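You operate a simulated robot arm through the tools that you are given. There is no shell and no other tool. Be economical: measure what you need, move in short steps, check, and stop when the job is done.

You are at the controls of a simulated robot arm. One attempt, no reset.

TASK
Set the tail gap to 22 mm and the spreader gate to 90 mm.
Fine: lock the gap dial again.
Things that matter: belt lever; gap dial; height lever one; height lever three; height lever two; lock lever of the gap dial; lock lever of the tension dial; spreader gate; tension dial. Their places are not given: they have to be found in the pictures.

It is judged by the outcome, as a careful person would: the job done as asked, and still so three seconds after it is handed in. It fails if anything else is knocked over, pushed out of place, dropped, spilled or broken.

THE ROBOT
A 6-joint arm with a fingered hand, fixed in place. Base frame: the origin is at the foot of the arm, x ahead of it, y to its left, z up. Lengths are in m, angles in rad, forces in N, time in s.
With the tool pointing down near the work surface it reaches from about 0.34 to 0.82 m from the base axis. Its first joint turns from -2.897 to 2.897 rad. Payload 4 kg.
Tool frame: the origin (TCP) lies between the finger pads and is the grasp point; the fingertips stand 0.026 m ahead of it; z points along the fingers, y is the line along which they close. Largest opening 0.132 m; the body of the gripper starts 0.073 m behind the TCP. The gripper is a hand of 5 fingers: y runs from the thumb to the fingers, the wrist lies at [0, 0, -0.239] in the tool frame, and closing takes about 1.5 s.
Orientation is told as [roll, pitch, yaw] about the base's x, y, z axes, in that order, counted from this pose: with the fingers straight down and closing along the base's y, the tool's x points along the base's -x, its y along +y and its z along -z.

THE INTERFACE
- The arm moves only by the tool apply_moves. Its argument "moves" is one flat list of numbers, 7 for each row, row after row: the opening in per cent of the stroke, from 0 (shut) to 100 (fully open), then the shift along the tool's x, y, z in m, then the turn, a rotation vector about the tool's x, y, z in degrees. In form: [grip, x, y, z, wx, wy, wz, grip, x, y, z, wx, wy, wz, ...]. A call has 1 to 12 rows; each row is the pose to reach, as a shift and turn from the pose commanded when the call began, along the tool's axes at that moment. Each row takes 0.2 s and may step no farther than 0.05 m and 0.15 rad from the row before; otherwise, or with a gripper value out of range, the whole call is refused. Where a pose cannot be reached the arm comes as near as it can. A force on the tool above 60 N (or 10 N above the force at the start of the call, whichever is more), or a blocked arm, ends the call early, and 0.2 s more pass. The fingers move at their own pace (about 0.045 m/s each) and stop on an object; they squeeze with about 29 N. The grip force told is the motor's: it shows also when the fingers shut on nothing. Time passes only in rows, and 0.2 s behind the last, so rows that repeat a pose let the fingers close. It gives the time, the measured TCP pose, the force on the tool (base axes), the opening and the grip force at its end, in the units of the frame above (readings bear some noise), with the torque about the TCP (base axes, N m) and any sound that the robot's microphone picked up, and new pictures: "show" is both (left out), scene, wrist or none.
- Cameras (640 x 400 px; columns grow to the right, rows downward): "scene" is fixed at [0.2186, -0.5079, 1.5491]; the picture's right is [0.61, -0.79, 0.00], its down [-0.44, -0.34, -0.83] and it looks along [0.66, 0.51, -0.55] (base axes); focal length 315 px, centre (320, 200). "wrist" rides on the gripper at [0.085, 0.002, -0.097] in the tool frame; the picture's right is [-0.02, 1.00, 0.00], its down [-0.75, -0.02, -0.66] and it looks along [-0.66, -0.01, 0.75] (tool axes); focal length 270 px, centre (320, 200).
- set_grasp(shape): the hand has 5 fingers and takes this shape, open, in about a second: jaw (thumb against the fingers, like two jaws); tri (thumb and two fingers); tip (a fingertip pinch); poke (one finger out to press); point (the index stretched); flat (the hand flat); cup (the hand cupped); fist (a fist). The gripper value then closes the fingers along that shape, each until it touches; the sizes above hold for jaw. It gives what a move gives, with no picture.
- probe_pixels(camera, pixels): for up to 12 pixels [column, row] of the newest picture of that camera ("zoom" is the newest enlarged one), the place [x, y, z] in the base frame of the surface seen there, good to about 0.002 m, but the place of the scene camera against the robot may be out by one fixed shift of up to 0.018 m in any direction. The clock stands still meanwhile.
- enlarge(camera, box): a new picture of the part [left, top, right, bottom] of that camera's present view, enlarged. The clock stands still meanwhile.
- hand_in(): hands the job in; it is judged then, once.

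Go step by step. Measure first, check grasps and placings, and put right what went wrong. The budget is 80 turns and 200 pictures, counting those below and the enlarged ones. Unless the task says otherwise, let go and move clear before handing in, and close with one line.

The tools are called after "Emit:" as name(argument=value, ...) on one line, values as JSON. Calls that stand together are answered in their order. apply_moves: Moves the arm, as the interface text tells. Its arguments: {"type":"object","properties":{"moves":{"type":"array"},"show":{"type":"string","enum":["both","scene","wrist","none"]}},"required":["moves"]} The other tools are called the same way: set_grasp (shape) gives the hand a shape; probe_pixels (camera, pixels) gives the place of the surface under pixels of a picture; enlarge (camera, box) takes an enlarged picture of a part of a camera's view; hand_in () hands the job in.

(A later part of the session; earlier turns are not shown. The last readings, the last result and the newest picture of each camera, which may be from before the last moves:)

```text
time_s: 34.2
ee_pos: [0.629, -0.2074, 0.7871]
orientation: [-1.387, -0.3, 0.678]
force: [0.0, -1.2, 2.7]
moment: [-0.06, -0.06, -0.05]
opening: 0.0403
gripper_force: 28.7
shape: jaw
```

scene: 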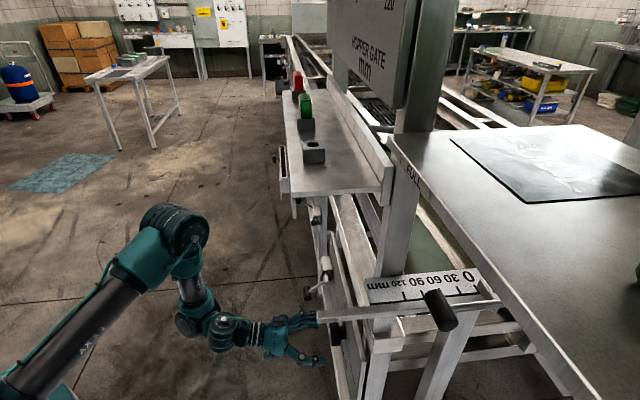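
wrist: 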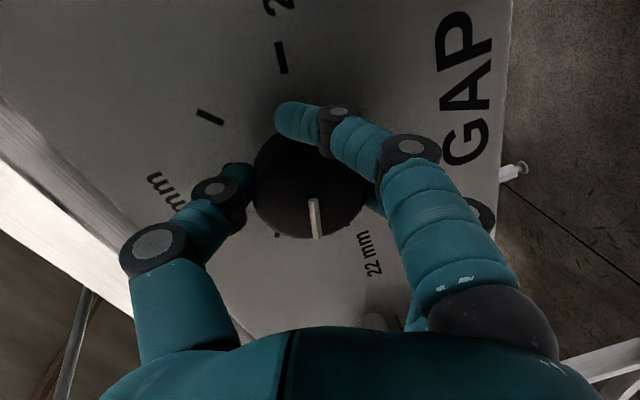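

Firm grip with almost no side force. Turning 16° more.

Emit:
apply_moves(moves=[5, 0, 0, 0, 0, 0, -5, 5, 0, 0, 0, 0, 0, -10, 5, 0, 0, 0, 0, 0, -16, 5, 0, 0, 0, 0, 0, -16], show="none")

Emit:
apply_moves(moves=[20, 0, 0, 0, 0, 0, 0, 50, 0, 0, 0, 0, 0, 0, 80, 0, 0, 0, 0, 0, 0, 80, 0, 0, 0, 0, 0, 0, 80, 0, 0, -0.01, 0, 0, 0, 80, 0, 0, -0.03, 0, 0, 0, 80, 0, 0, -0.05, 0, 0, 0], show="wrist")

Emit:
enlarge(camera="wrist", box=[200, 0, 440, 240])

```text
time_s: 35.2
ee_pos: [0.6281, -0.2087, 0.7865]
orientation: [-1.393, -0.023, 0.728]
force: [-15.7, -6.6, 11.7]
moment: [-0.48, -0.62, -0.43]
opening: 0.0404
gripper_force: 28.3
shape: jaw
```

```text
time_s: 36.8
ee_pos: [0.6071, -0.1694, 0.7982]
orientation: [-1.384, -0.023, 0.725]
force: [-0.3, -0.7, -0.3]
moment: [0.0, 0.01, 0.02]
opening: 0.1053
gripper_force: 0.1
shape: jaw
out of reach, approached as far as the arm can: row 7
```

wrist: 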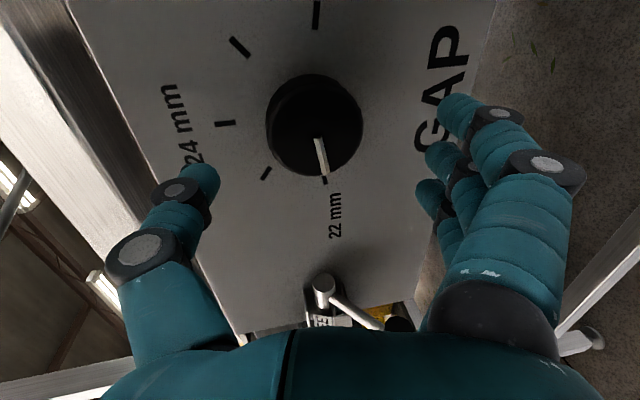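

```text
1.67 times, centred on (320, 120) of wrist
```

zoom: 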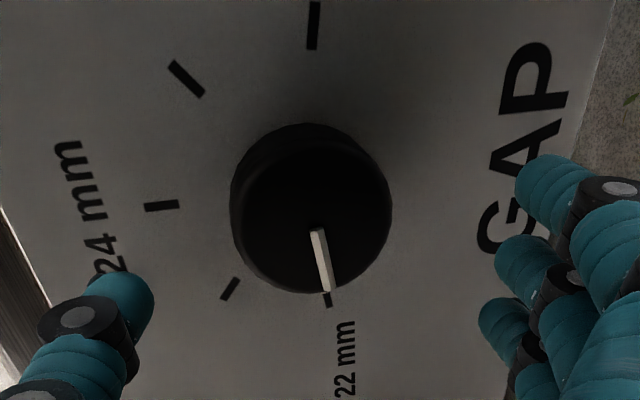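

The pointer now lies at the 22 tick. I'll check alignment closer.

Emit:
enlarge(camera="wrist", box=[255, 65, 375, 190])

Emit:
probe_pixels(camera="wrist", pixels=[[317, 142], [323, 172], [325, 182], [324, 178], [316, 15], [226, 123], [265, 173], [239, 47]])

```text
3.20 times, centred on (315, 128) of wrist
```

zoom: 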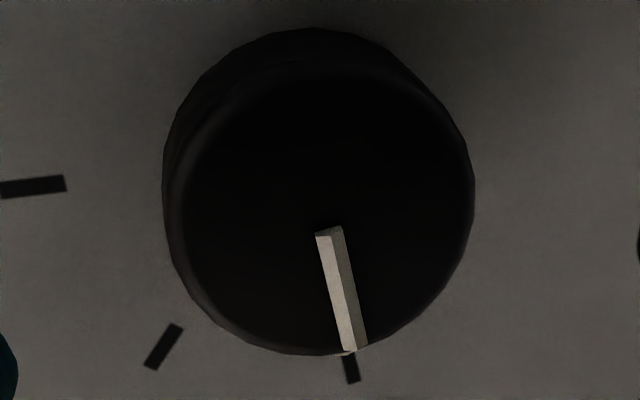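

```text
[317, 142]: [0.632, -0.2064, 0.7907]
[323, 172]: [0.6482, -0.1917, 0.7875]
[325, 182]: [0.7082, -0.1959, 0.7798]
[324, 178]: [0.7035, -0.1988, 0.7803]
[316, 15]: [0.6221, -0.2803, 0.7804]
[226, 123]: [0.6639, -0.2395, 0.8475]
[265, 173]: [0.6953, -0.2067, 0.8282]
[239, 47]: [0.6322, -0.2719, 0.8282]
```

Bar and tick are parallel within about 1°: the gap reads 22. Now to relock: back off, tilt down, and move in front of the lever bar at s≈0.486, z≈0.735.

Emit:
apply_moves(moves=[70, 0, 0.01, -0.035, -5, 0, 0, 60, 0, 0.02, -0.07, -10, 0, 0, 60, 0, 0.029, -0.096, -14, -3.5, 0, 60, -0.044, 0.029, -0.096, -14, -3.5, 0, 60, -0.088, 0.029, -0.096, -14, -3.5, 0, 60, -0.132, 0.029, -0.096, -14, -3.5, 0, 60, -0.173, 0.029, -0.096, -14, -3.5, 0])

```text
time_s: 38.4
ee_pos: [0.6695, 0.0211, 0.7903]
orientation: [-1.152, -0.04, 0.787]
force: [0.2, 0.1, 0.6]
moment: [-0.03, 0.01, -0.05]
opening: 0.0796
gripper_force: 0.2
shape: jaw
```

scene: 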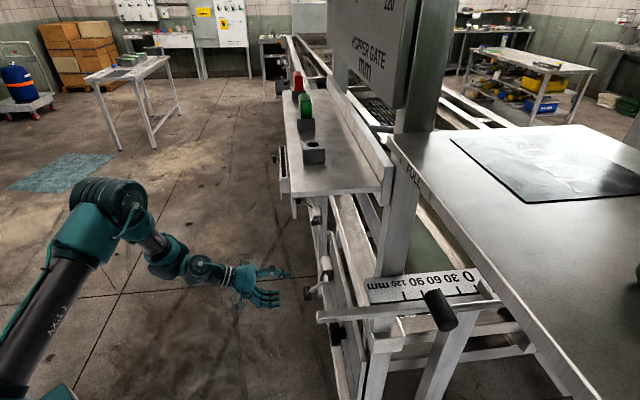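
wrist: 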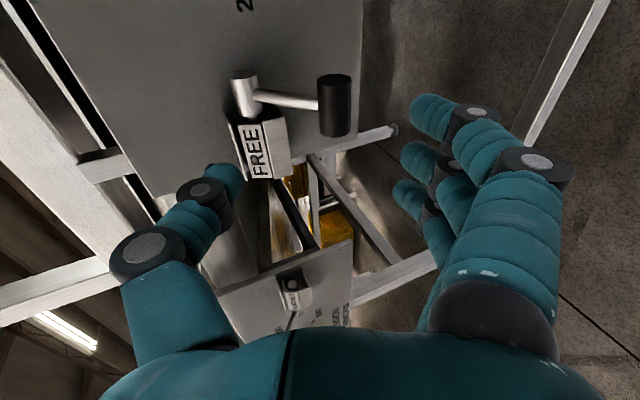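

Bar at (333,105), window FREE. I'll take the bar in the fork.

Emit:
apply_moves(moves=[60, 0.002, 0.004, 0.035, 0, 0, 0, 60, 0.002, 0.008, 0.07, 0, 0, 0, 60, 0.002, 0.0115, 0.098, 0, 0, 0, 24, 0.002, 0.0115, 0.098, 0, 0, 0, 24, 0.002, 0.0115, 0.098, 0, 0, 0, 24, 0.002, 0.0115, 0.098, 0, 0, 0, 24, 0.002, 0.0115, 0.098, 0, 0, 0], show="wrist")

```text
time_s: 40.0
ee_pos: [0.7304, -0.0385, 0.7422]
orientation: [-1.153, -0.042, 0.787]
force: [-5.1, 1.8, 16.3]
moment: [-0.55, -0.55, -0.07]
opening: 0.0473
gripper_force: 0.2
shape: jaw
```

wrist: 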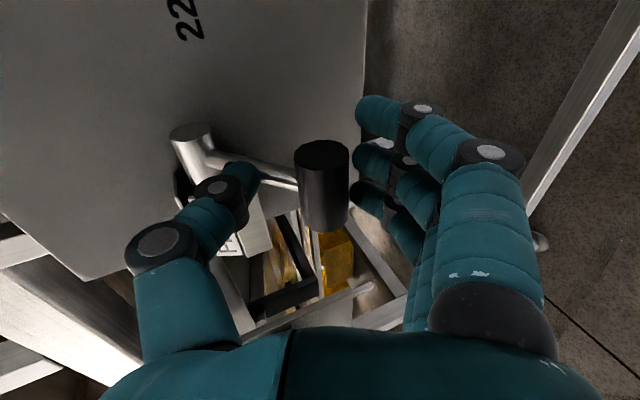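

Thumb rests on the arm and fingers are under the bar. Sweep up along the arc.

Emit:
apply_moves(moves=[24, 0, -0.009, -0.012, 0, 0, 0, 24, 0, -0.0176, -0.0243, 0, 0, 0, 24, 0, -0.03, -0.033, 0, 0, 0, 24, 0, -0.0421, -0.0406, 0, 0, 0, 24, 0, -0.056, -0.045, 0, 0, 0, 24, 0, -0.0706, -0.0479, 0, 0, 0, 24, 0, -0.085, -0.047, 0, 0, 0, 24, 0, -0.0995, -0.0444, 0, 0, 0, 24, 0, -0.108, -0.0425, 0, 0, 0])

```text
time_s: 41.0
ee_pos: [0.7108, -0.0208, 0.7846]
orientation: [-1.131, -0.035, 0.792]
force: [-20.4, 15.3, -8.4]
moment: [0.4, 0.55, 0.06]
opening: 0.0189
gripper_force: 28.9
shape: jaw
stopped in row 5: the force on the tool passed its limit at 65 N (the readings are from after the stop); the commanded pose is now the measured one
```

scene: 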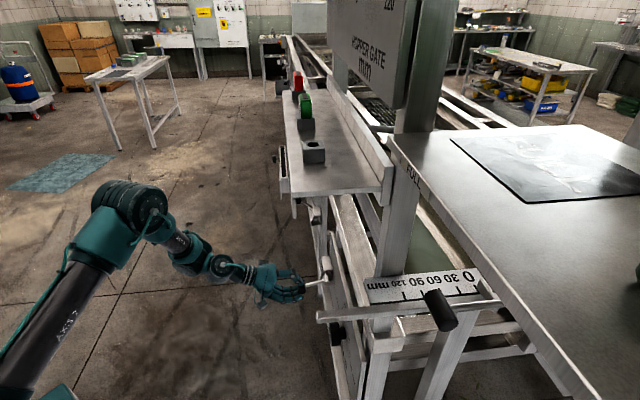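
wrist: 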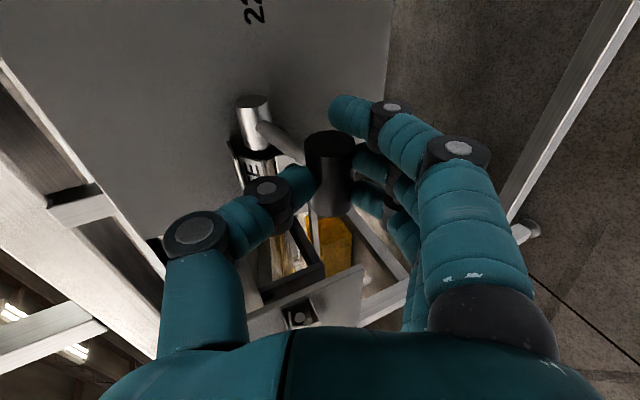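

The fingers pinched the bar and force hit the limit partway. I'll open a bit and ease back to see where the lever is.

Emit:
apply_moves(moves=[45, 0, 0, 0, 0, 0, 0, 45, 0, 0, 0, 0, 0, 0, 45, 0, 0, -0.008, 0, 0, 0, 45, 0, 0, -0.008, 0, 0, 0], show="wrist")

Emit:
probe_pixels(camera="wrist", pixels=[[330, 145], [330, 165], [330, 185], [320, 165], [340, 165], [325, 175]])

```text
time_s: 42.0
ee_pos: [0.7077, -0.0196, 0.7913]
orientation: [-1.141, -0.04, 0.79]
force: [-0.9, 0.2, 0.2]
moment: [0.04, 0.0, -0.01]
opening: 0.0585
gripper_force: 0.1
shape: jaw
```

wrist: 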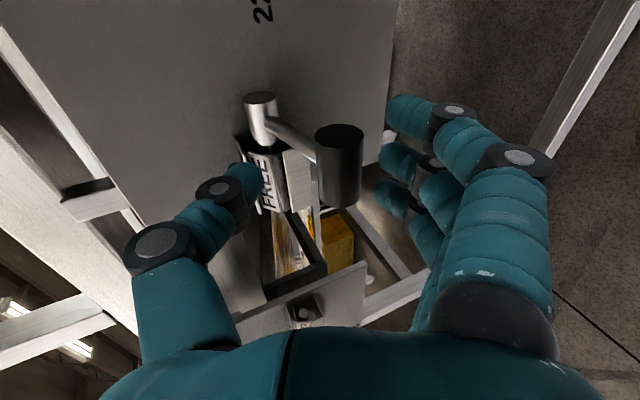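

```text
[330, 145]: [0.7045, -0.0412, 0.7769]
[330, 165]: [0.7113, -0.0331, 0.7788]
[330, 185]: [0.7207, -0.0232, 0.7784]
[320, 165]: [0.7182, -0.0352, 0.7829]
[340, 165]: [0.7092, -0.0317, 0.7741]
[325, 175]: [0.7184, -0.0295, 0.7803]
```

Lever is at about −12°, bar near z≈0.772, window still FREE. I'll advance slightly so the fingers sit under the bar, then lift without pinching.

Emit:
apply_moves(moves=[38, 0, 0, 0.008, 0, 0, 0, 38, 0, 0, 0.015, 0, 0, 0, 38, 0, -0.0076, 0.01, 0, 0, 0, 38, 0, -0.0152, 0.006, 0, 0, 0, 38, 0, -0.029, 0.0015, 0, 0, 0, 38, 0, -0.0432, -0.002, 0, 0, 0, 38, 0, -0.058, -0.001, 0, 0, 0, 38, 0, -0.0726, 0.0013, 0, 0, 0, 38, 0, -0.083, 0.0035, 0, 0, 0, 38, 0, -0.0926, 0.0056, 0, 0, 0])

```text
time_s: 44.2
ee_pos: [0.7369, -0.0511, 0.8714]
orientation: [-1.136, -0.037, 0.792]
force: [-4.5, 4.7, -12.6]
moment: [0.06, 0.24, 0.06]
opening: 0.0565
gripper_force: 0.0
shape: jaw
```

scene: 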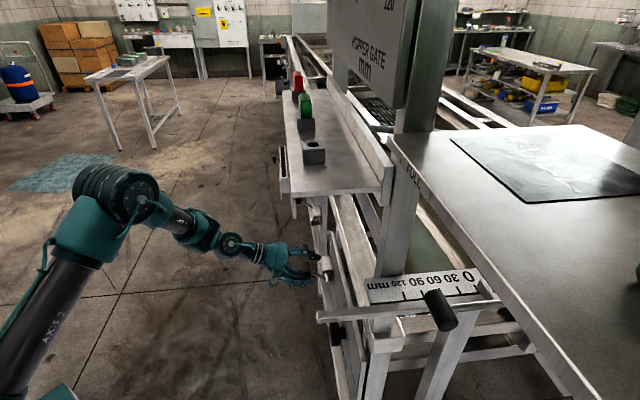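
wrist: 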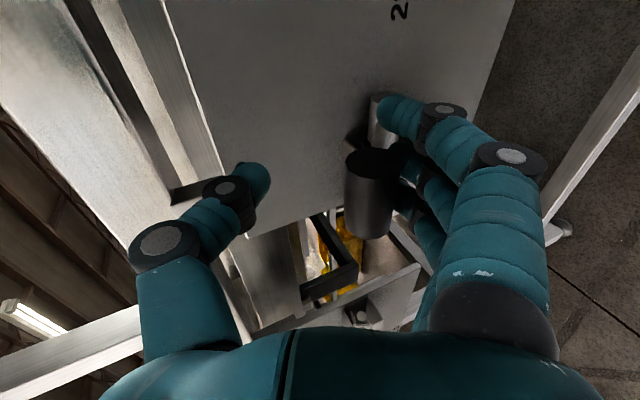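

The bar is lifted with ~14 N of resistance. I'll check its position and push a little further.

Emit:
apply_moves(moves=[38, 0, -0.004, 0.002, 0, 0, 0, 38, 0, -0.008, 0.004, 0, 0, 0, 38, 0, -0.012, 0.006, 0, 0, 0], show="wrist")

Emit:
probe_pixels(camera="wrist", pixels=[[370, 180], [375, 200], [375, 220], [360, 190]])

```text
time_s: 45.0
ee_pos: [0.7434, -0.058, 0.8799]
orientation: [-1.136, -0.037, 0.792]
force: [-9.6, 15.1, -25.0]
moment: [0.26, 0.43, 0.17]
opening: 0.062
gripper_force: 0.0
shape: jaw
```

wrist: 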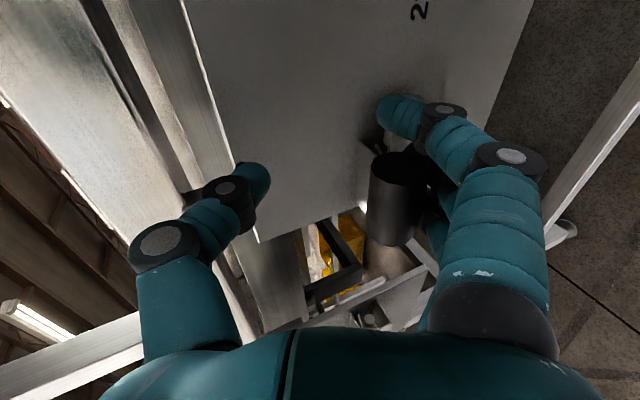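

```text
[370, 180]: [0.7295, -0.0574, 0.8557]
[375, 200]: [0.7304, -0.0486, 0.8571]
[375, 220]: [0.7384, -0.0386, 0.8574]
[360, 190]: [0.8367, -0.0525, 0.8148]
```

The bar's upper surface is back at z≈0.857, as when locked, and it is against a stop. I'll ease off, withdraw and read the window.

Emit:
apply_moves(moves=[60, 0, 0.01, -0.004, 0, 0, 0, 80, 0, 0.012, -0.02, 0, 0, 0, 80, 0, 0.01, -0.06, 0, 0, 0, 80, 0, 0.01, -0.1, 0, 0, 0, 80, 0, 0.01, -0.13, 0, 0, 0])

Emit:
enlarge(camera="wrist", box=[240, 0, 440, 160])

```text
time_s: 46.2
ee_pos: [0.6543, 0.0263, 0.9284]
orientation: [-1.14, -0.037, 0.791]
force: [-1.3, 0.5, 0.0]
moment: [-0.02, -0.04, 0.01]
opening: 0.1055
gripper_force: 0.1
shape: jaw
```

scene: 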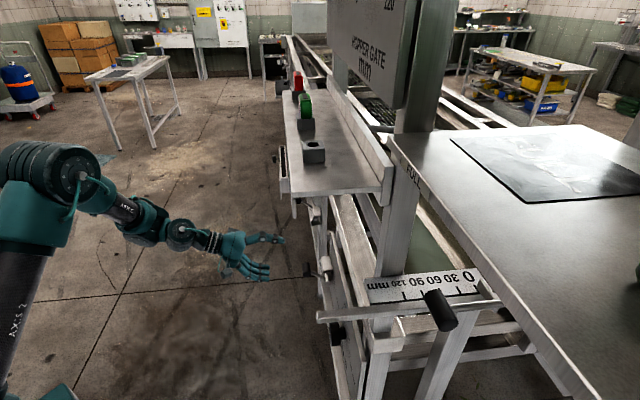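
wrist: 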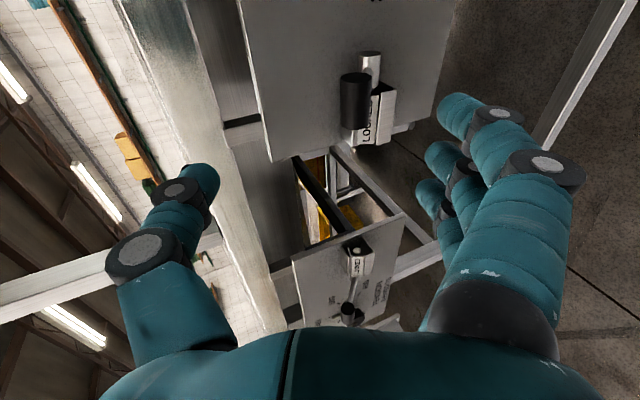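

```text
2.50 times, centred on (340, 80) of wrist
```

zoom: 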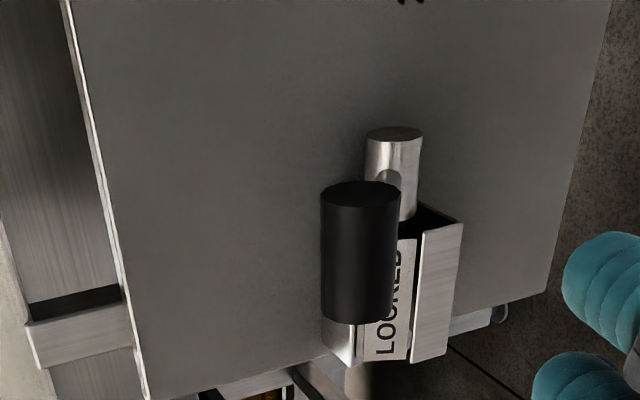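

Window reads LOCKED again. Next the spreader gate: its handle is a bar along s near (0.534,−0.452,1.195). I'll lift the hand clear and turn the tool downward.

Emit:
apply_moves(moves=[80, 0, -0.031, -0.021, -8, 0, 0, 80, 0, -0.063, -0.043, -16, 0, 0, 80, 0, -0.094, -0.064, -24, 0, 0, 80, 0, -0.125, -0.085, -32, 0, 0, 80, 0, -0.157, -0.107, -40, 0, 0, 80, 0, -0.188, -0.128, -48, 0, 0, 80, 0, -0.22, -0.15, -56, 0, 0, 80, 0, -0.251, -0.171, -64, 0, 0])

```text
time_s: 48.0
ee_pos: [0.6153, 0.0634, 1.2124]
orientation: [-0.044, -0.065, 0.788]
force: [-0.2, 0.5, -0.7]
moment: [-0.05, 0.02, -0.01]
opening: 0.1053
gripper_force: 0.1
shape: jaw
out of reach, approached as far as the arm can: row 8
```

scene: 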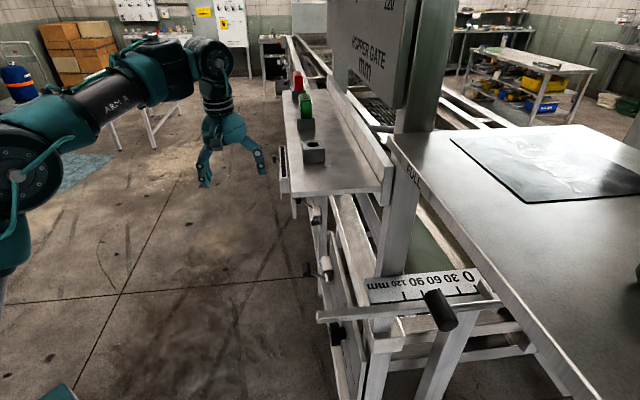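
wrist: 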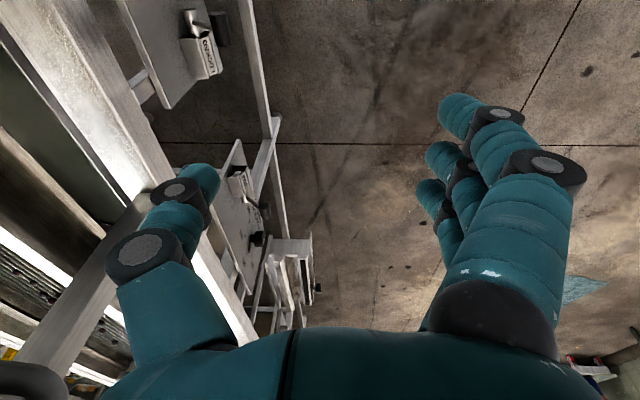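

Tool is down, clear of the shelf. Let me probe the shelf's near edge and the post, plus the gate assembly, before moving sideways.

Emit:
probe_pixels(camera="scene", pixels=[[296, 190], [290, 140], [380, 188], [388, 200], [345, 313], [320, 316], [495, 303], [440, 297], [404, 294], [440, 285], [421, 290], [462, 285]])

Emit:
enlarge(camera="scene", box=[350, 250, 520, 350])

```text
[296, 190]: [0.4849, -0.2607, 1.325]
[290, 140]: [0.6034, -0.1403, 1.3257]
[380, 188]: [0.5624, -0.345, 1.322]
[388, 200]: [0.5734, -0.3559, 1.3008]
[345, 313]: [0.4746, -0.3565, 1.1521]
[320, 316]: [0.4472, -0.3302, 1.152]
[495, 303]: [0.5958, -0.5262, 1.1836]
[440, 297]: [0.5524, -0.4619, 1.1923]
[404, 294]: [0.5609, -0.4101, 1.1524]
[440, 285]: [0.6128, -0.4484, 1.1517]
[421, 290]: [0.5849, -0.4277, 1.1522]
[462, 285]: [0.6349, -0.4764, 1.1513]
```

```text
3.76 times, centred on (435, 300) of scene
```

zoom: 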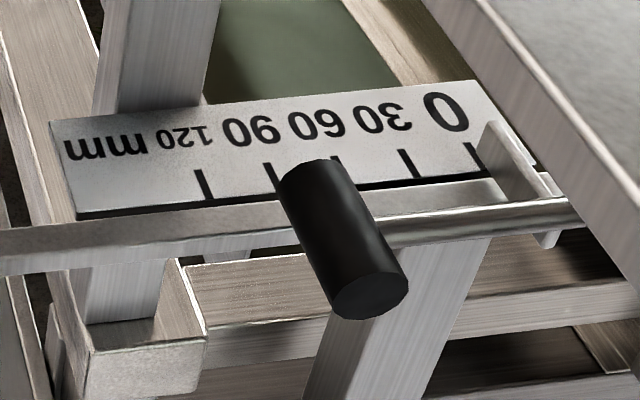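

The rail runs along d (from d≈0.55 to 0.8) at s≈0.08, z≈1.15, with the ticks beside it. I'll slide the hand sideways at d≈0.39, clear of the shelf edge (d≈0.52).

Emit:
apply_moves(moves=[80, 0.047, 0, 0, 0, 0, 0, 80, 0.094, 0, 0, 0, 0, 0, 80, 0.141, 0, 0, 0, 0, 0, 80, 0.188, 0, 0, 0, 0, 0, 80, 0.235, 0, 0, 0, 0, 0, 80, 0.282, 0, 0, 0, 0, 0, 80, 0.329, 0, 0, 0, 0, 0, 80, 0.376, 0, -0.03, 0, 0, 0, 80, 0.423, 0, -0.06, 0, 0, 0, 80, 0.465, 0, -0.09, 0, 0, 0])

```text
refused: row 8 steps farther than a row can; nothing moved
```

Emit:
apply_moves(moves=[80, 0.045, 0, 0, 0, 0, 0, 80, 0.09, 0, 0, 0, 0, 0, 80, 0.135, 0, 0, 0, 0, 0, 80, 0.18, 0, 0, 0, 0, 0, 80, 0.225, 0, -0.01, 0, 0, 0, 80, 0.27, 0, -0.02, 0, 0, 0, 80, 0.315, 0, -0.03, 0, 0, 0, 80, 0.36, 0, -0.05, 0, 0, 0, 80, 0.4, 0, -0.07, 0, 0, 0, 80, 0.44, 0, -0.09, 0, 0, 0])

```text
time_s: 50.2
ee_pos: [0.3513, -0.2123, 1.2512]
orientation: [-0.038, -0.01, 0.791]
force: [1.4, -2.4, -0.4]
moment: [0.06, 0.08, 0.02]
opening: 0.1053
gripper_force: 0.0
shape: jaw
out of reach, approached as far as the arm can: row 2, 3, 8, 9, 10
```

scene: 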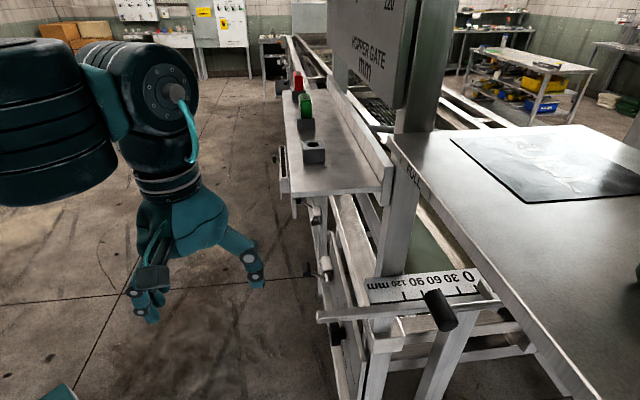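
wrist: 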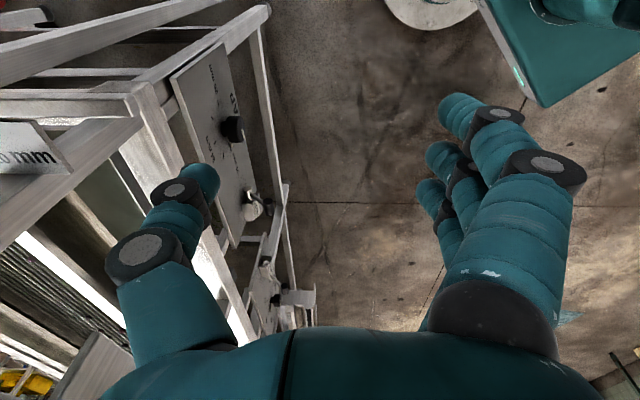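

I'll move further along −s and forward, to view the gate and its scale.

Emit:
apply_moves(moves=[80, 0.035, 0, -0.01, 0, 0, 0, 80, 0.07, -0.01, -0.02, 0, 0, 0, 80, 0.105, -0.04, -0.03, 0, 0, 0, 80, 0.13, -0.08, -0.04, 0, 0, 0, 80, 0.148, -0.12, -0.05, 0, 0, 0])

```text
time_s: 51.4
ee_pos: [0.3362, -0.3845, 1.2744]
orientation: [-0.036, 0.032, 0.778]
force: [0.5, 0.0, 1.1]
moment: [-0.04, 0.0, 0.04]
opening: 0.1055
gripper_force: 0.0
shape: jaw
out of reach, approached as far as the arm can: row 1, 2, 3, 4, 5
```

scene: 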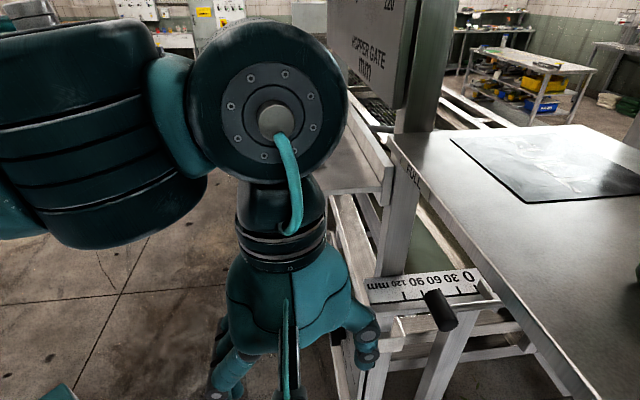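
wrist: 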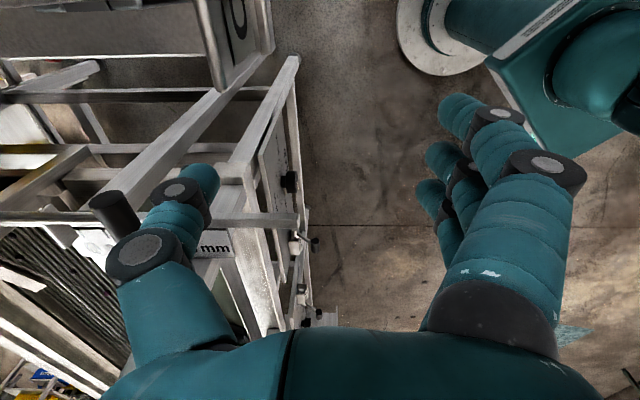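

Handle is visible at (110,212), left behind the thumb. Before going further forward, I'll probe the table edge height.

Emit:
probe_pixels(camera="scene", pixels=[[400, 150], [480, 250], [530, 310], [580, 370], [500, 270], [470, 278]])

Emit:
probe_pixels(camera="wrist", pixels=[[110, 210], [95, 205], [130, 222], [230, 30], [225, 85], [290, 220], [215, 245]])

```text
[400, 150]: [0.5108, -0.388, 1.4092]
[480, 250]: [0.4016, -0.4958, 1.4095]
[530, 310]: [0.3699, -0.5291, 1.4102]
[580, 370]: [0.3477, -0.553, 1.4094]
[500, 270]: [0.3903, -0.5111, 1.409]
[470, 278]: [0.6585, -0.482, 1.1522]
```

```text
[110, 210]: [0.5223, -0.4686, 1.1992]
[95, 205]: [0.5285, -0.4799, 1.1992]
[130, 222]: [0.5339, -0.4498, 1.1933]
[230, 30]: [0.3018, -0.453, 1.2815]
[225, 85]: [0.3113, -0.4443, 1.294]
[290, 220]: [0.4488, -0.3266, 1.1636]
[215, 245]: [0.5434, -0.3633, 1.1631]
```

There is a table top at z≈1.41 with edge at d≈0.636, overhanging the gate, and a plate near (220,60) in the wrist view at z≈1.29. Let me look closely.

Emit:
enlarge(camera="wrist", box=[0, 0, 320, 200])

Emit:
probe_pixels(camera="wrist", pixels=[[20, 20], [20, 50], [150, 20], [150, 50], [205, 20], [205, 60], [260, 10], [255, 40], [120, 70], [100, 95]])

```text
2.00 times, centred on (160, 100) of wrist
```

zoom: 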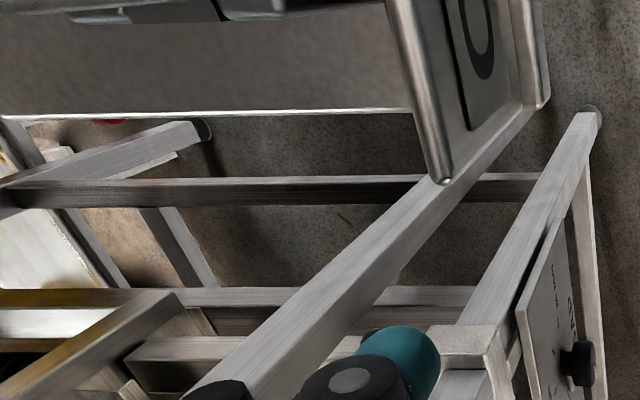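

```text
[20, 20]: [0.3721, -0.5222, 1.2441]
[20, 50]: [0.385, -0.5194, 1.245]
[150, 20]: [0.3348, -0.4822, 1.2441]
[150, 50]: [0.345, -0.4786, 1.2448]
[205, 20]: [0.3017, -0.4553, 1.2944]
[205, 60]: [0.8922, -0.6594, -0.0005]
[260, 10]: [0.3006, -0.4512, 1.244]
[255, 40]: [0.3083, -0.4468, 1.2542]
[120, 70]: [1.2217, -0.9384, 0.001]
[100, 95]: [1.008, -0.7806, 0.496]
```

A separate metal tray lies at s<−0.095, d>0.53, z≈1.24–1.30; I must avoid it. The gate handle is a T-bar on a rod running along d under the table overhang. I'll back off and roll the tool so the camera faces the gate from the robot's side.

Emit:
apply_moves(moves=[80, -0.02, 0.035, 0, 0, 0, 0, 80, -0.04, 0.07, 0, 0, 0, 0, 80, -0.07, 0.09, 0, 0, 0, 0], show="none")

Emit:
apply_moves(moves=[80, 0, 0, 0, 0, 0, 8.2, 80, 0, 0, 0, 0, 0, 16.4, 80, 0, 0, 0, 0, 0, 24.6, 80, 0, 0, 0, 0, 0, 32.8, 80, 0, 0, 0, 0, 0, 41, 80, 0, 0, 0, 0, 0, 49.2, 80, 0, 0, 0, 0, 0, 57.4, 80, 0, 0, 0, 0, 0, 65.6, 80, 0, 0, 0, 0, 0, 73.8, 80, 0, 0, 0, 0, 0, 82, 80, 0, 0, 0, 0, 0, 90])

```text
time_s: 52.2
ee_pos: [0.3236, -0.2692, 1.2661]
orientation: [-0.034, 0.034, 0.779]
force: [-0.2, 0.2, -0.8]
moment: [0.02, 0.01, 0.02]
opening: 0.1054
gripper_force: 0.0
shape: jaw
```

```text
time_s: 54.6
ee_pos: [0.3234, -0.2717, 1.2664]
orientation: [-0.033, -0.034, -0.791]
force: [0.2, 0.1, -0.5]
moment: [0.02, 0.01, -0.02]
opening: 0.1056
gripper_force: 0.2
shape: jaw
```

scene: 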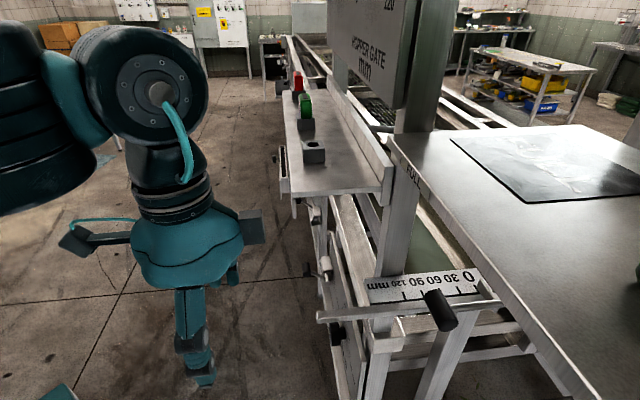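
wrist: 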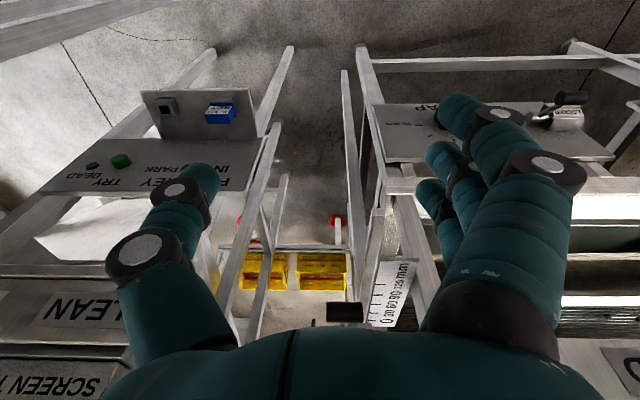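

Handle is at (345,312), scale at (390,290). Tilt forward to look at it.

Emit:
apply_moves(moves=[80, 0, 0, 0, 0, -8, 0, 80, 0, 0, 0, 0, -16, 0, 80, 0, 0, 0, 0, -24, 0, 80, 0, 0, 0, 0, -30, 0], show="wrist")

Emit:
enlarge(camera="wrist", box=[250, 120, 470, 330])

```text
time_s: 55.6
ee_pos: [0.3253, -0.2937, 1.4063]
orientation: [-0.031, -0.532, -0.771]
force: [-0.1, -0.2, -0.3]
moment: [0.04, -0.04, 0.06]
opening: 0.1055
gripper_force: 0.2
shape: jaw
out of reach, approached as far as the arm can: row 1, 2, 3, 4
```

wrist: 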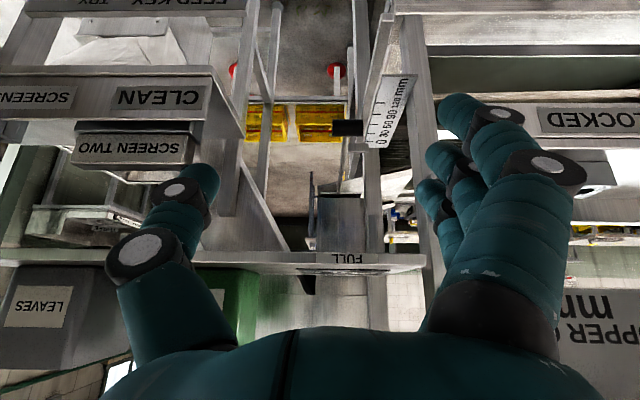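

```text
1.90 times, centred on (360, 225) of wrist
```

zoom: 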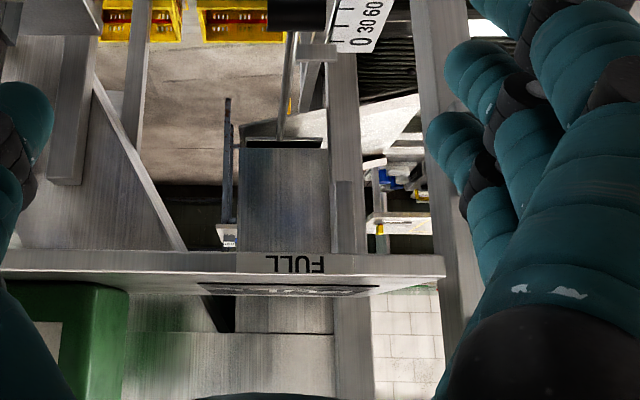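

Good view now: handle (348,128), scale (390,110). Enlarge there.

Emit:
enlarge(camera="wrist", box=[310, 60, 430, 170])

Emit:
probe_pixels(camera="wrist", pixels=[[335, 127], [348, 122], [348, 128], [360, 128], [357, 146], [370, 147], [340, 165], [378, 143], [397, 78], [385, 20], [350, 250], [350, 275]])

```text
3.64 times, centred on (370, 115) of wrist
```

zoom: 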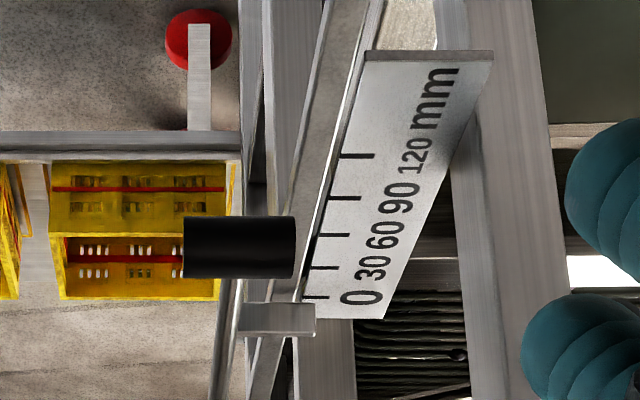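

```text
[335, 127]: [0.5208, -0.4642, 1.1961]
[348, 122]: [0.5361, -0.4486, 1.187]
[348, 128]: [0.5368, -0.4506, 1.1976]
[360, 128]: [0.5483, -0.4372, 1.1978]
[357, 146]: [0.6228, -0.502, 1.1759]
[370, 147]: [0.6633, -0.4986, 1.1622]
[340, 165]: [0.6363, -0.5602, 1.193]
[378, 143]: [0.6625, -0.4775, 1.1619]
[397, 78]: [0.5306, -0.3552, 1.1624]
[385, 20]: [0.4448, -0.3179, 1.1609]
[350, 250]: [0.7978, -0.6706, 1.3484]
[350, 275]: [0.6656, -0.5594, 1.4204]
```

The rod carries a pointer bracket at (275,320 zoom), sitting at the 0 tick — so the gate reads ~0 and the T-bar must be pulled ~90 mm toward the robot. I'll roll the hand to close vertically (thumb above) while descending.

Emit:
probe_pixels(camera="zoom", pixels=[[372, 156], [358, 198], [346, 235], [334, 267], [322, 297], [240, 305], [310, 307], [275, 333], [310, 332], [250, 222], [250, 275], [345, 160]])

Emit:
apply_moves(moves=[80, 0.004, 0.002, 0.008, 0, 0, -8.2, 80, 0.009, 0.004, 0.016, 0, 0, -16.4, 80, 0.014, 0.006, 0.024, 0, 0, -24.6, 80, 0.018, 0.008, 0.031, 0, 0, -32.8, 80, 0.023, 0.01, 0.039, 0, 0, -41, 80, 0.027, 0.012, 0.047, 0, 0, -49.2, 80, 0.032, 0.014, 0.055, 0, 0, -57.4, 80, 0.036, 0.016, 0.063, 0, 0, -65.6, 80, 0.041, 0.018, 0.071, 0, 0, -73.8, 80, 0.046, 0.02, 0.079, 0, 0, -82, 80, 0.05, 0.02, 0.0866, 0, 0, -90])

```text
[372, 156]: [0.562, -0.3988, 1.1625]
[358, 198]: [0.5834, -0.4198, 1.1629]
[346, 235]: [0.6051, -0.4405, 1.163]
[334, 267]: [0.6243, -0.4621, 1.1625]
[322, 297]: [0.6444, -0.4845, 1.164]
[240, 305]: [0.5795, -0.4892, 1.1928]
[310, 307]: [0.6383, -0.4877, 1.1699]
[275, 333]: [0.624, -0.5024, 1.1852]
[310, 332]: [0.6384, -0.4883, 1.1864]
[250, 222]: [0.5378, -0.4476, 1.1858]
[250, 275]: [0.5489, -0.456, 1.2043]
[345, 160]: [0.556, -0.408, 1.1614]
```

```text
time_s: 58.0
ee_pos: [0.3512, -0.3022, 1.4049]
orientation: [-0.54, 0.032, 0.783]
force: [0.2, 0.6, 0.5]
moment: [0.01, 0.0, 0.0]
opening: 0.1052
gripper_force: 0.1
shape: jaw
out of reach, approached as far as the arm can: row 1, 2, 3, 4, 5, 6, 7, 8, 9, 10, 11
```

scene: 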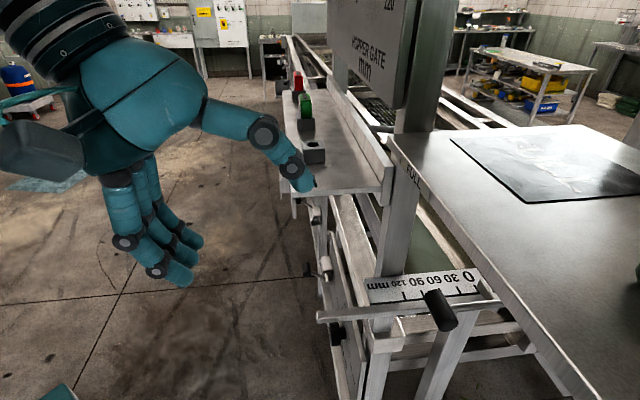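
wrist: 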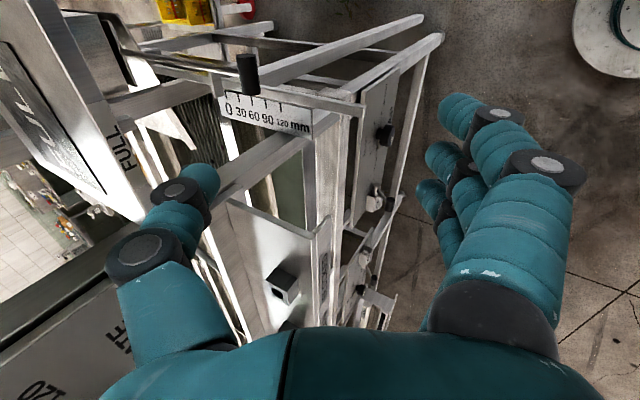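

Ticks: 0 at d=0.798, 90 at d=0.709; the pointer plate is at d≈0.797, i.e. reading 0, so I need a 90 mm pull. Now bring the hand lower and flatter in front of the bar.

Emit:
apply_moves(moves=[80, -0.002, -0.004, 0.033, 5, 0, 0, 80, -0.004, -0.008, 0.065, 10, 0, 0, 80, -0.006, -0.012, 0.098, 15, 0, 0, 80, -0.008, -0.016, 0.13, 20, 0, 0, 80, -0.008, -0.0187, 0.163, 25, 0, 0])

```text
time_s: 59.2
ee_pos: [0.4943, -0.422, 1.4356]
orientation: [-0.918, 0.034, 0.779]
force: [0.0, 0.7, 0.1]
moment: [0.01, 0.02, 0.0]
opening: 0.1056
gripper_force: 0.0
shape: jaw
out of reach, approached as far as the arm can: row 1, 2, 3, 4, 5
```

scene: 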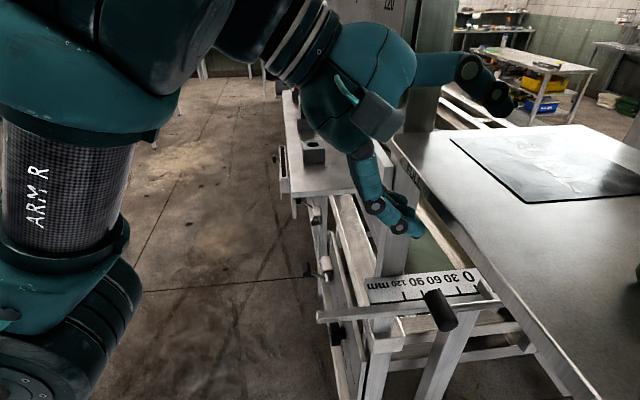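
wrist: 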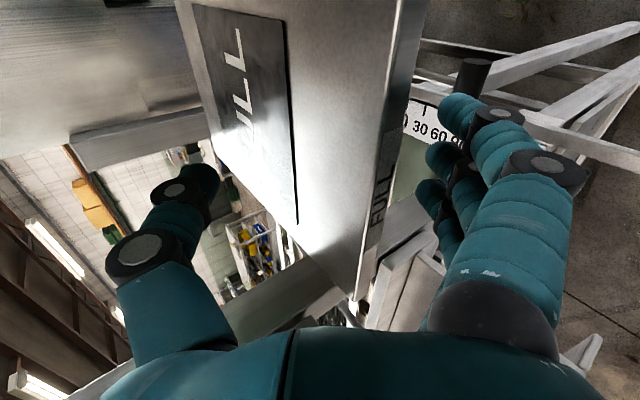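

The reach limit drifted the hand up: it now straddles the table edge (thumb above, fingers in front), without contact. I'll reverse the same path back.

Emit:
apply_moves(moves=[80, 0, 0.027, -0.026, -4, 0, 0, 80, 0, 0.055, -0.052, -8.5, 0, 0, 80, 0, 0.082, -0.078, -13, 0, 0, 80, 0, 0.109, -0.104, -17, 0, 0, 80, 0, 0.1367, -0.1295, -21.7, 0, 0], show="scene")

```text
time_s: 60.4
ee_pos: [0.3643, -0.2887, 1.4059]
orientation: [-0.538, 0.034, 0.779]
force: [0.1, -1.1, -0.3]
moment: [0.02, 0.02, 0.02]
opening: 0.1052
gripper_force: 0.0
shape: jaw
out of reach, approached as far as the arm can: row 1, 2, 3, 4
```

scene: 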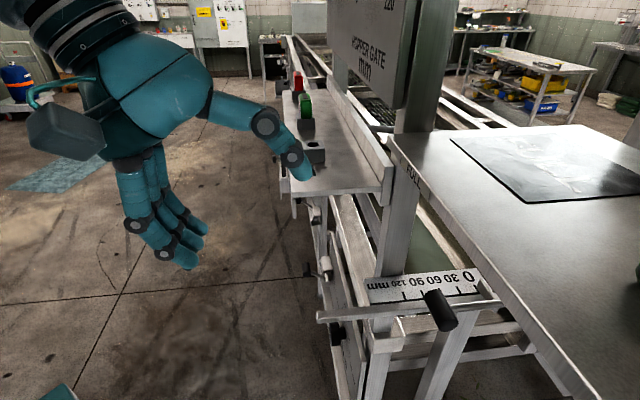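

Back at the safe pose. The trouble is the nearly stretched arm up high; I'll go tool-down and descend first, then tilt at a lower height and come up to the bar from below-front.

Emit:
apply_moves(moves=[80, 0, 0.02, 0.026, -5, 0, 0, 80, 0, 0.04, 0.052, -10, 0, 0, 80, 0, 0.06, 0.078, -15, 0, 0, 80, 0, 0.08, 0.104, -20, 0, 0, 80, 0, 0.1, 0.13, -25, 0, 0, 80, 0, 0.125, 0.16, -29, 0, 0, 80, 0, 0.145, 0.195, -29, 0, 0, 80, 0, 0.165, 0.23, -29, 0, 0, 80, 0, 0.185, 0.265, -29, 0, 0, 80, 0, 0.205, 0.3, -29, 0, 0], show="scene")

```text
time_s: 62.6
ee_pos: [0.3822, -0.3113, 1.2113]
orientation: [-0.016, 0.03, 0.78]
force: [0.3, -0.8, -1.2]
moment: [0.09, 0.05, -0.03]
opening: 0.1055
gripper_force: 0.0
shape: jaw
out of reach, approached as far as the arm can: row 2, 3, 4, 5, 6, 7, 8, 9, 10
```

scene: 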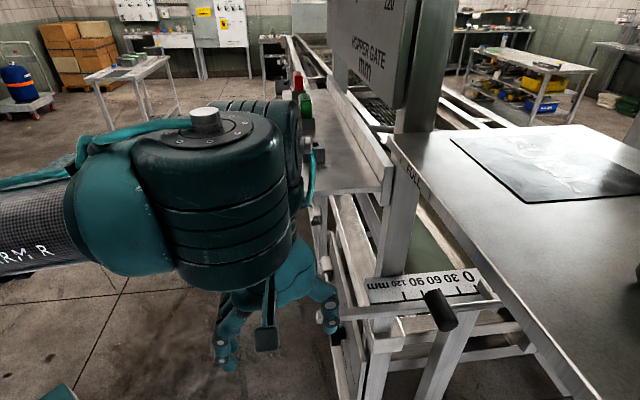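

The hand is at d=0.49, z=1.21, tool-down, but still "out of reach" for descending. I'll probe the robot's own links in this picture to understand its posture.

Emit:
probe_pixels(camera="scene", pixels=[[10, 230], [60, 230], [110, 210], [205, 125], [230, 180], [240, 240], [285, 140], [205, 115], [270, 290], [330, 310]])

Emit:
apply_moves(moves=[80, 0, 0, 0, 0, 0, 0], show="wrist")

```text
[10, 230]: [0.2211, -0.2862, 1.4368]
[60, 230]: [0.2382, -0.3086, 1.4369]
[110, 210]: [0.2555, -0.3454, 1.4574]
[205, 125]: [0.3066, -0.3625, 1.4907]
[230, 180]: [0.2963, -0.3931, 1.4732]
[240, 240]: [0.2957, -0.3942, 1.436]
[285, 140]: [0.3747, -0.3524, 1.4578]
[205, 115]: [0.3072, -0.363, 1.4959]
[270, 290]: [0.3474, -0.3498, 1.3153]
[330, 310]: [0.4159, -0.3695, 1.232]
```

```text
time_s: 63.0
ee_pos: [0.3816, -0.3119, 1.2123]
orientation: [-0.017, 0.032, 0.778]
force: [0.4, -0.7, 0.3]
moment: [0.01, 0.0, 0.0]
opening: 0.1054
gripper_force: 0.0
shape: jaw
```

wrist: 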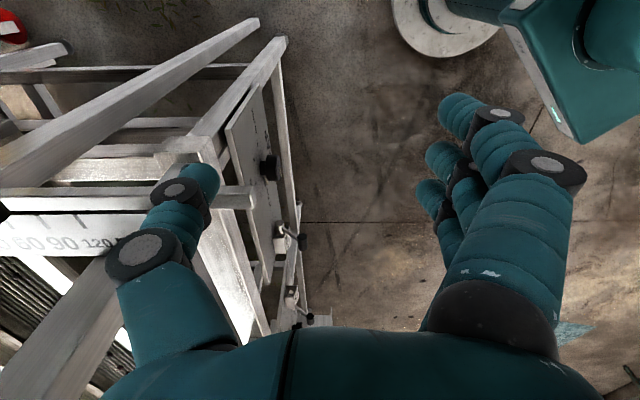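

The forearm is horizontal at z≈1.43 with the wrist near r≈0.47. Let me test whether it descends straight from here (tool-down, d≈0.49).

Emit:
apply_moves(moves=[80, 0, 0.005, 0.03, 0, 0, 0, 80, 0, 0.01, 0.06, 0, 0, 0, 80, 0, 0.01, 0.09, 0, 0, 0, 80, 0, 0.01, 0.12, 0, 0, 0], show="scene")

```text
time_s: 64.0
ee_pos: [0.4105, -0.339, 1.192]
orientation: [-0.022, 0.031, 0.779]
force: [0.2, -0.1, -1.0]
moment: [0.05, 0.06, -0.01]
opening: 0.1053
gripper_force: 0.0
shape: jaw
out of reach, approached as far as the arm can: row 1, 2, 3, 4
```

scene: 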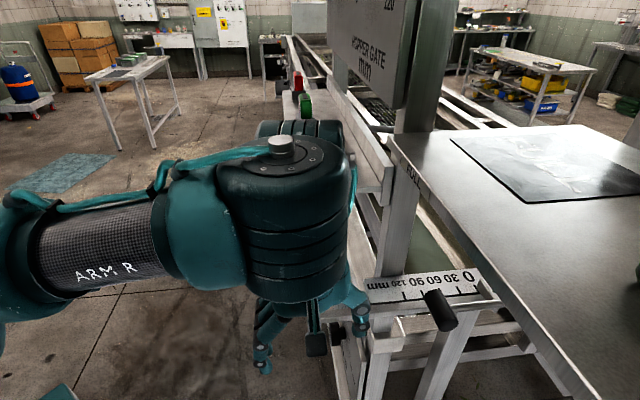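

It slid outward along an arc again. I'll probe the forearm and elbow in this picture to find the posture.

Emit:
probe_pixels(camera="scene", pixels=[[10, 215], [10, 270], [10, 310], [50, 240], [100, 235], [150, 220], [100, 285], [200, 240], [280, 145], [300, 130], [345, 230], [300, 220]])

```text
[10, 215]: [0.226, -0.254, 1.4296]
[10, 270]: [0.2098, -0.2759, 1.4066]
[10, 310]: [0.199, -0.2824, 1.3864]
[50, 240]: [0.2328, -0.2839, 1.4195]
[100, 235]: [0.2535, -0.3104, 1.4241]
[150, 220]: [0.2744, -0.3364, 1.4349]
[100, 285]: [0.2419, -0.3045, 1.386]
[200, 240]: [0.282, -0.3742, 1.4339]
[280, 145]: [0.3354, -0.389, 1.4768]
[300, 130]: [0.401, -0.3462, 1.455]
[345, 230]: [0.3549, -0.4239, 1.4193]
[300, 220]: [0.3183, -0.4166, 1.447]
```

The forearm rises gently (about 13°) towards the wrist. The last wrist picture showed the base at top right; probe it.

Emit:
probe_pixels(camera="wrist", pixels=[[430, 30], [470, 35], [500, 15], [530, 40], [560, 80], [600, 60], [620, 40], [630, 100], [580, 20], [545, 95]])

Emit:
apply_moves(moves=[80, 0, 0.01, -0.01, 0, 0, 0, 80, 0, 0.03, -0.02, 0, 0, 0, 80, 0, 0.05, -0.03, 0, 0, 0, 80, 0, 0.07, -0.04, 0, 0, 0], show="both")

```text
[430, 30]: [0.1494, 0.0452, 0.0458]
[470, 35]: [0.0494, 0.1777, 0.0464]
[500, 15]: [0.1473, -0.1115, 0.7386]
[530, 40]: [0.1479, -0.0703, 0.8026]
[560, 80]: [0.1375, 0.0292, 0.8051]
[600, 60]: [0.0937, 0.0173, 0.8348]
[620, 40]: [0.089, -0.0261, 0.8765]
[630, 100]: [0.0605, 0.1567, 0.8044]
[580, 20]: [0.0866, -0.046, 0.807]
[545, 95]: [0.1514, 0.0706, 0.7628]
```

```text
time_s: 65.0
ee_pos: [0.3608, -0.2844, 1.2311]
orientation: [-0.033, 0.035, 0.781]
force: [0.5, 0.2, -0.2]
moment: [0.0, 0.0, -0.01]
opening: 0.1052
gripper_force: 0.1
shape: jaw
```

scene: 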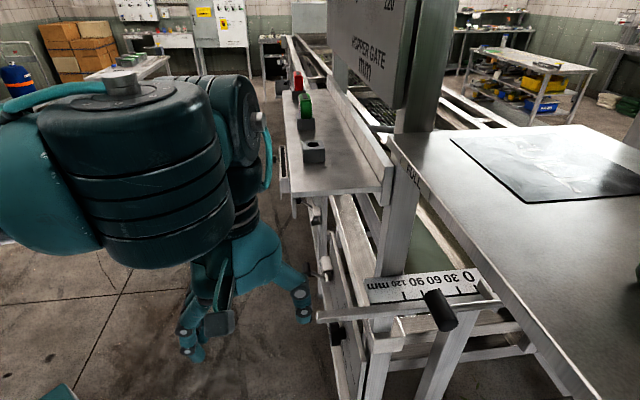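
wrist: 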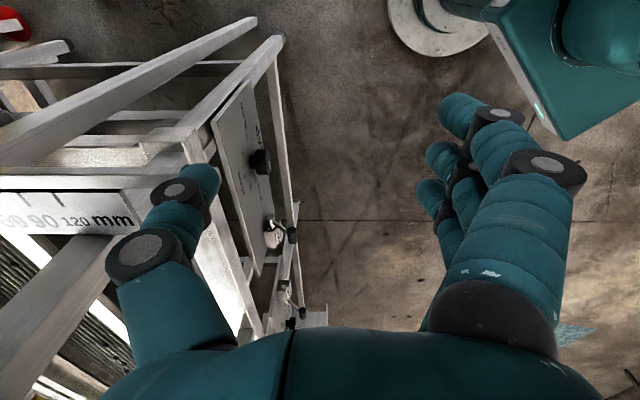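

Now I understand: the hand axis is parallel to the first wrist joint (vertical), a singular pose. I'll go round it: tilt the tool sideways (towards −s) first, then swing the tilt direction round to forward, in free space.

Emit:
apply_moves(moves=[80, 0.01, 0.01, 0, 0, 7.5, 0, 80, 0.02, 0.02, 0, 0, 15, 0, 80, 0.03, 0.03, 0, 0, 22.5, 0, 80, 0.04, 0.03, 0, 0, 30, 0, 80, 0.04, 0.03, 0, 7.8, 29, 0, 80, 0.04, 0.03, 0, 15, 26, 0, 80, 0.04, 0.03, 0, 21.2, 21.2, 0, 80, 0.04, 0.03, 0, 26, 15, 0, 80, 0.04, 0.03, 0, 29, 7.8, 0, 80, 0.04, 0.03, 0, 30, 0, 0])

```text
time_s: 67.2
ee_pos: [0.317, -0.3205, 1.401]
orientation: [-0.528, 0.034, 0.782]
force: [0.3, 0.1, -0.2]
moment: [0.06, -0.08, 0.05]
opening: 0.1057
gripper_force: 0.1
shape: jaw
out of reach, approached as far as the arm can: row 1, 2, 3, 4, 5, 6, 7, 8, 9, 10
```

scene: 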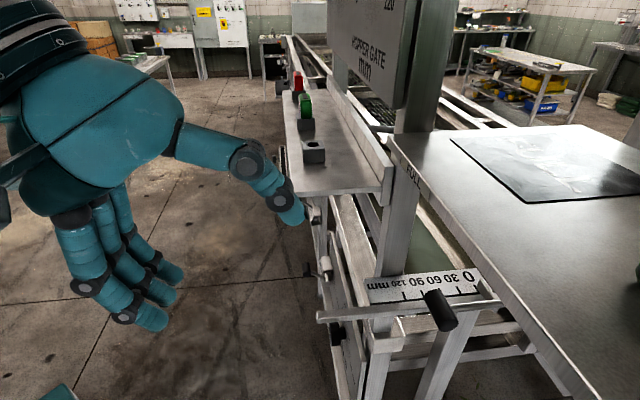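
wrist: 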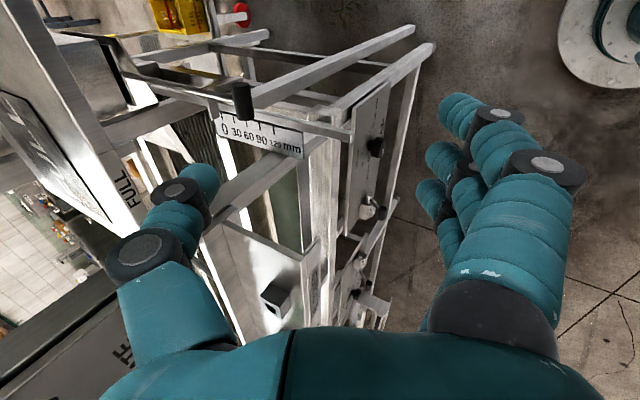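

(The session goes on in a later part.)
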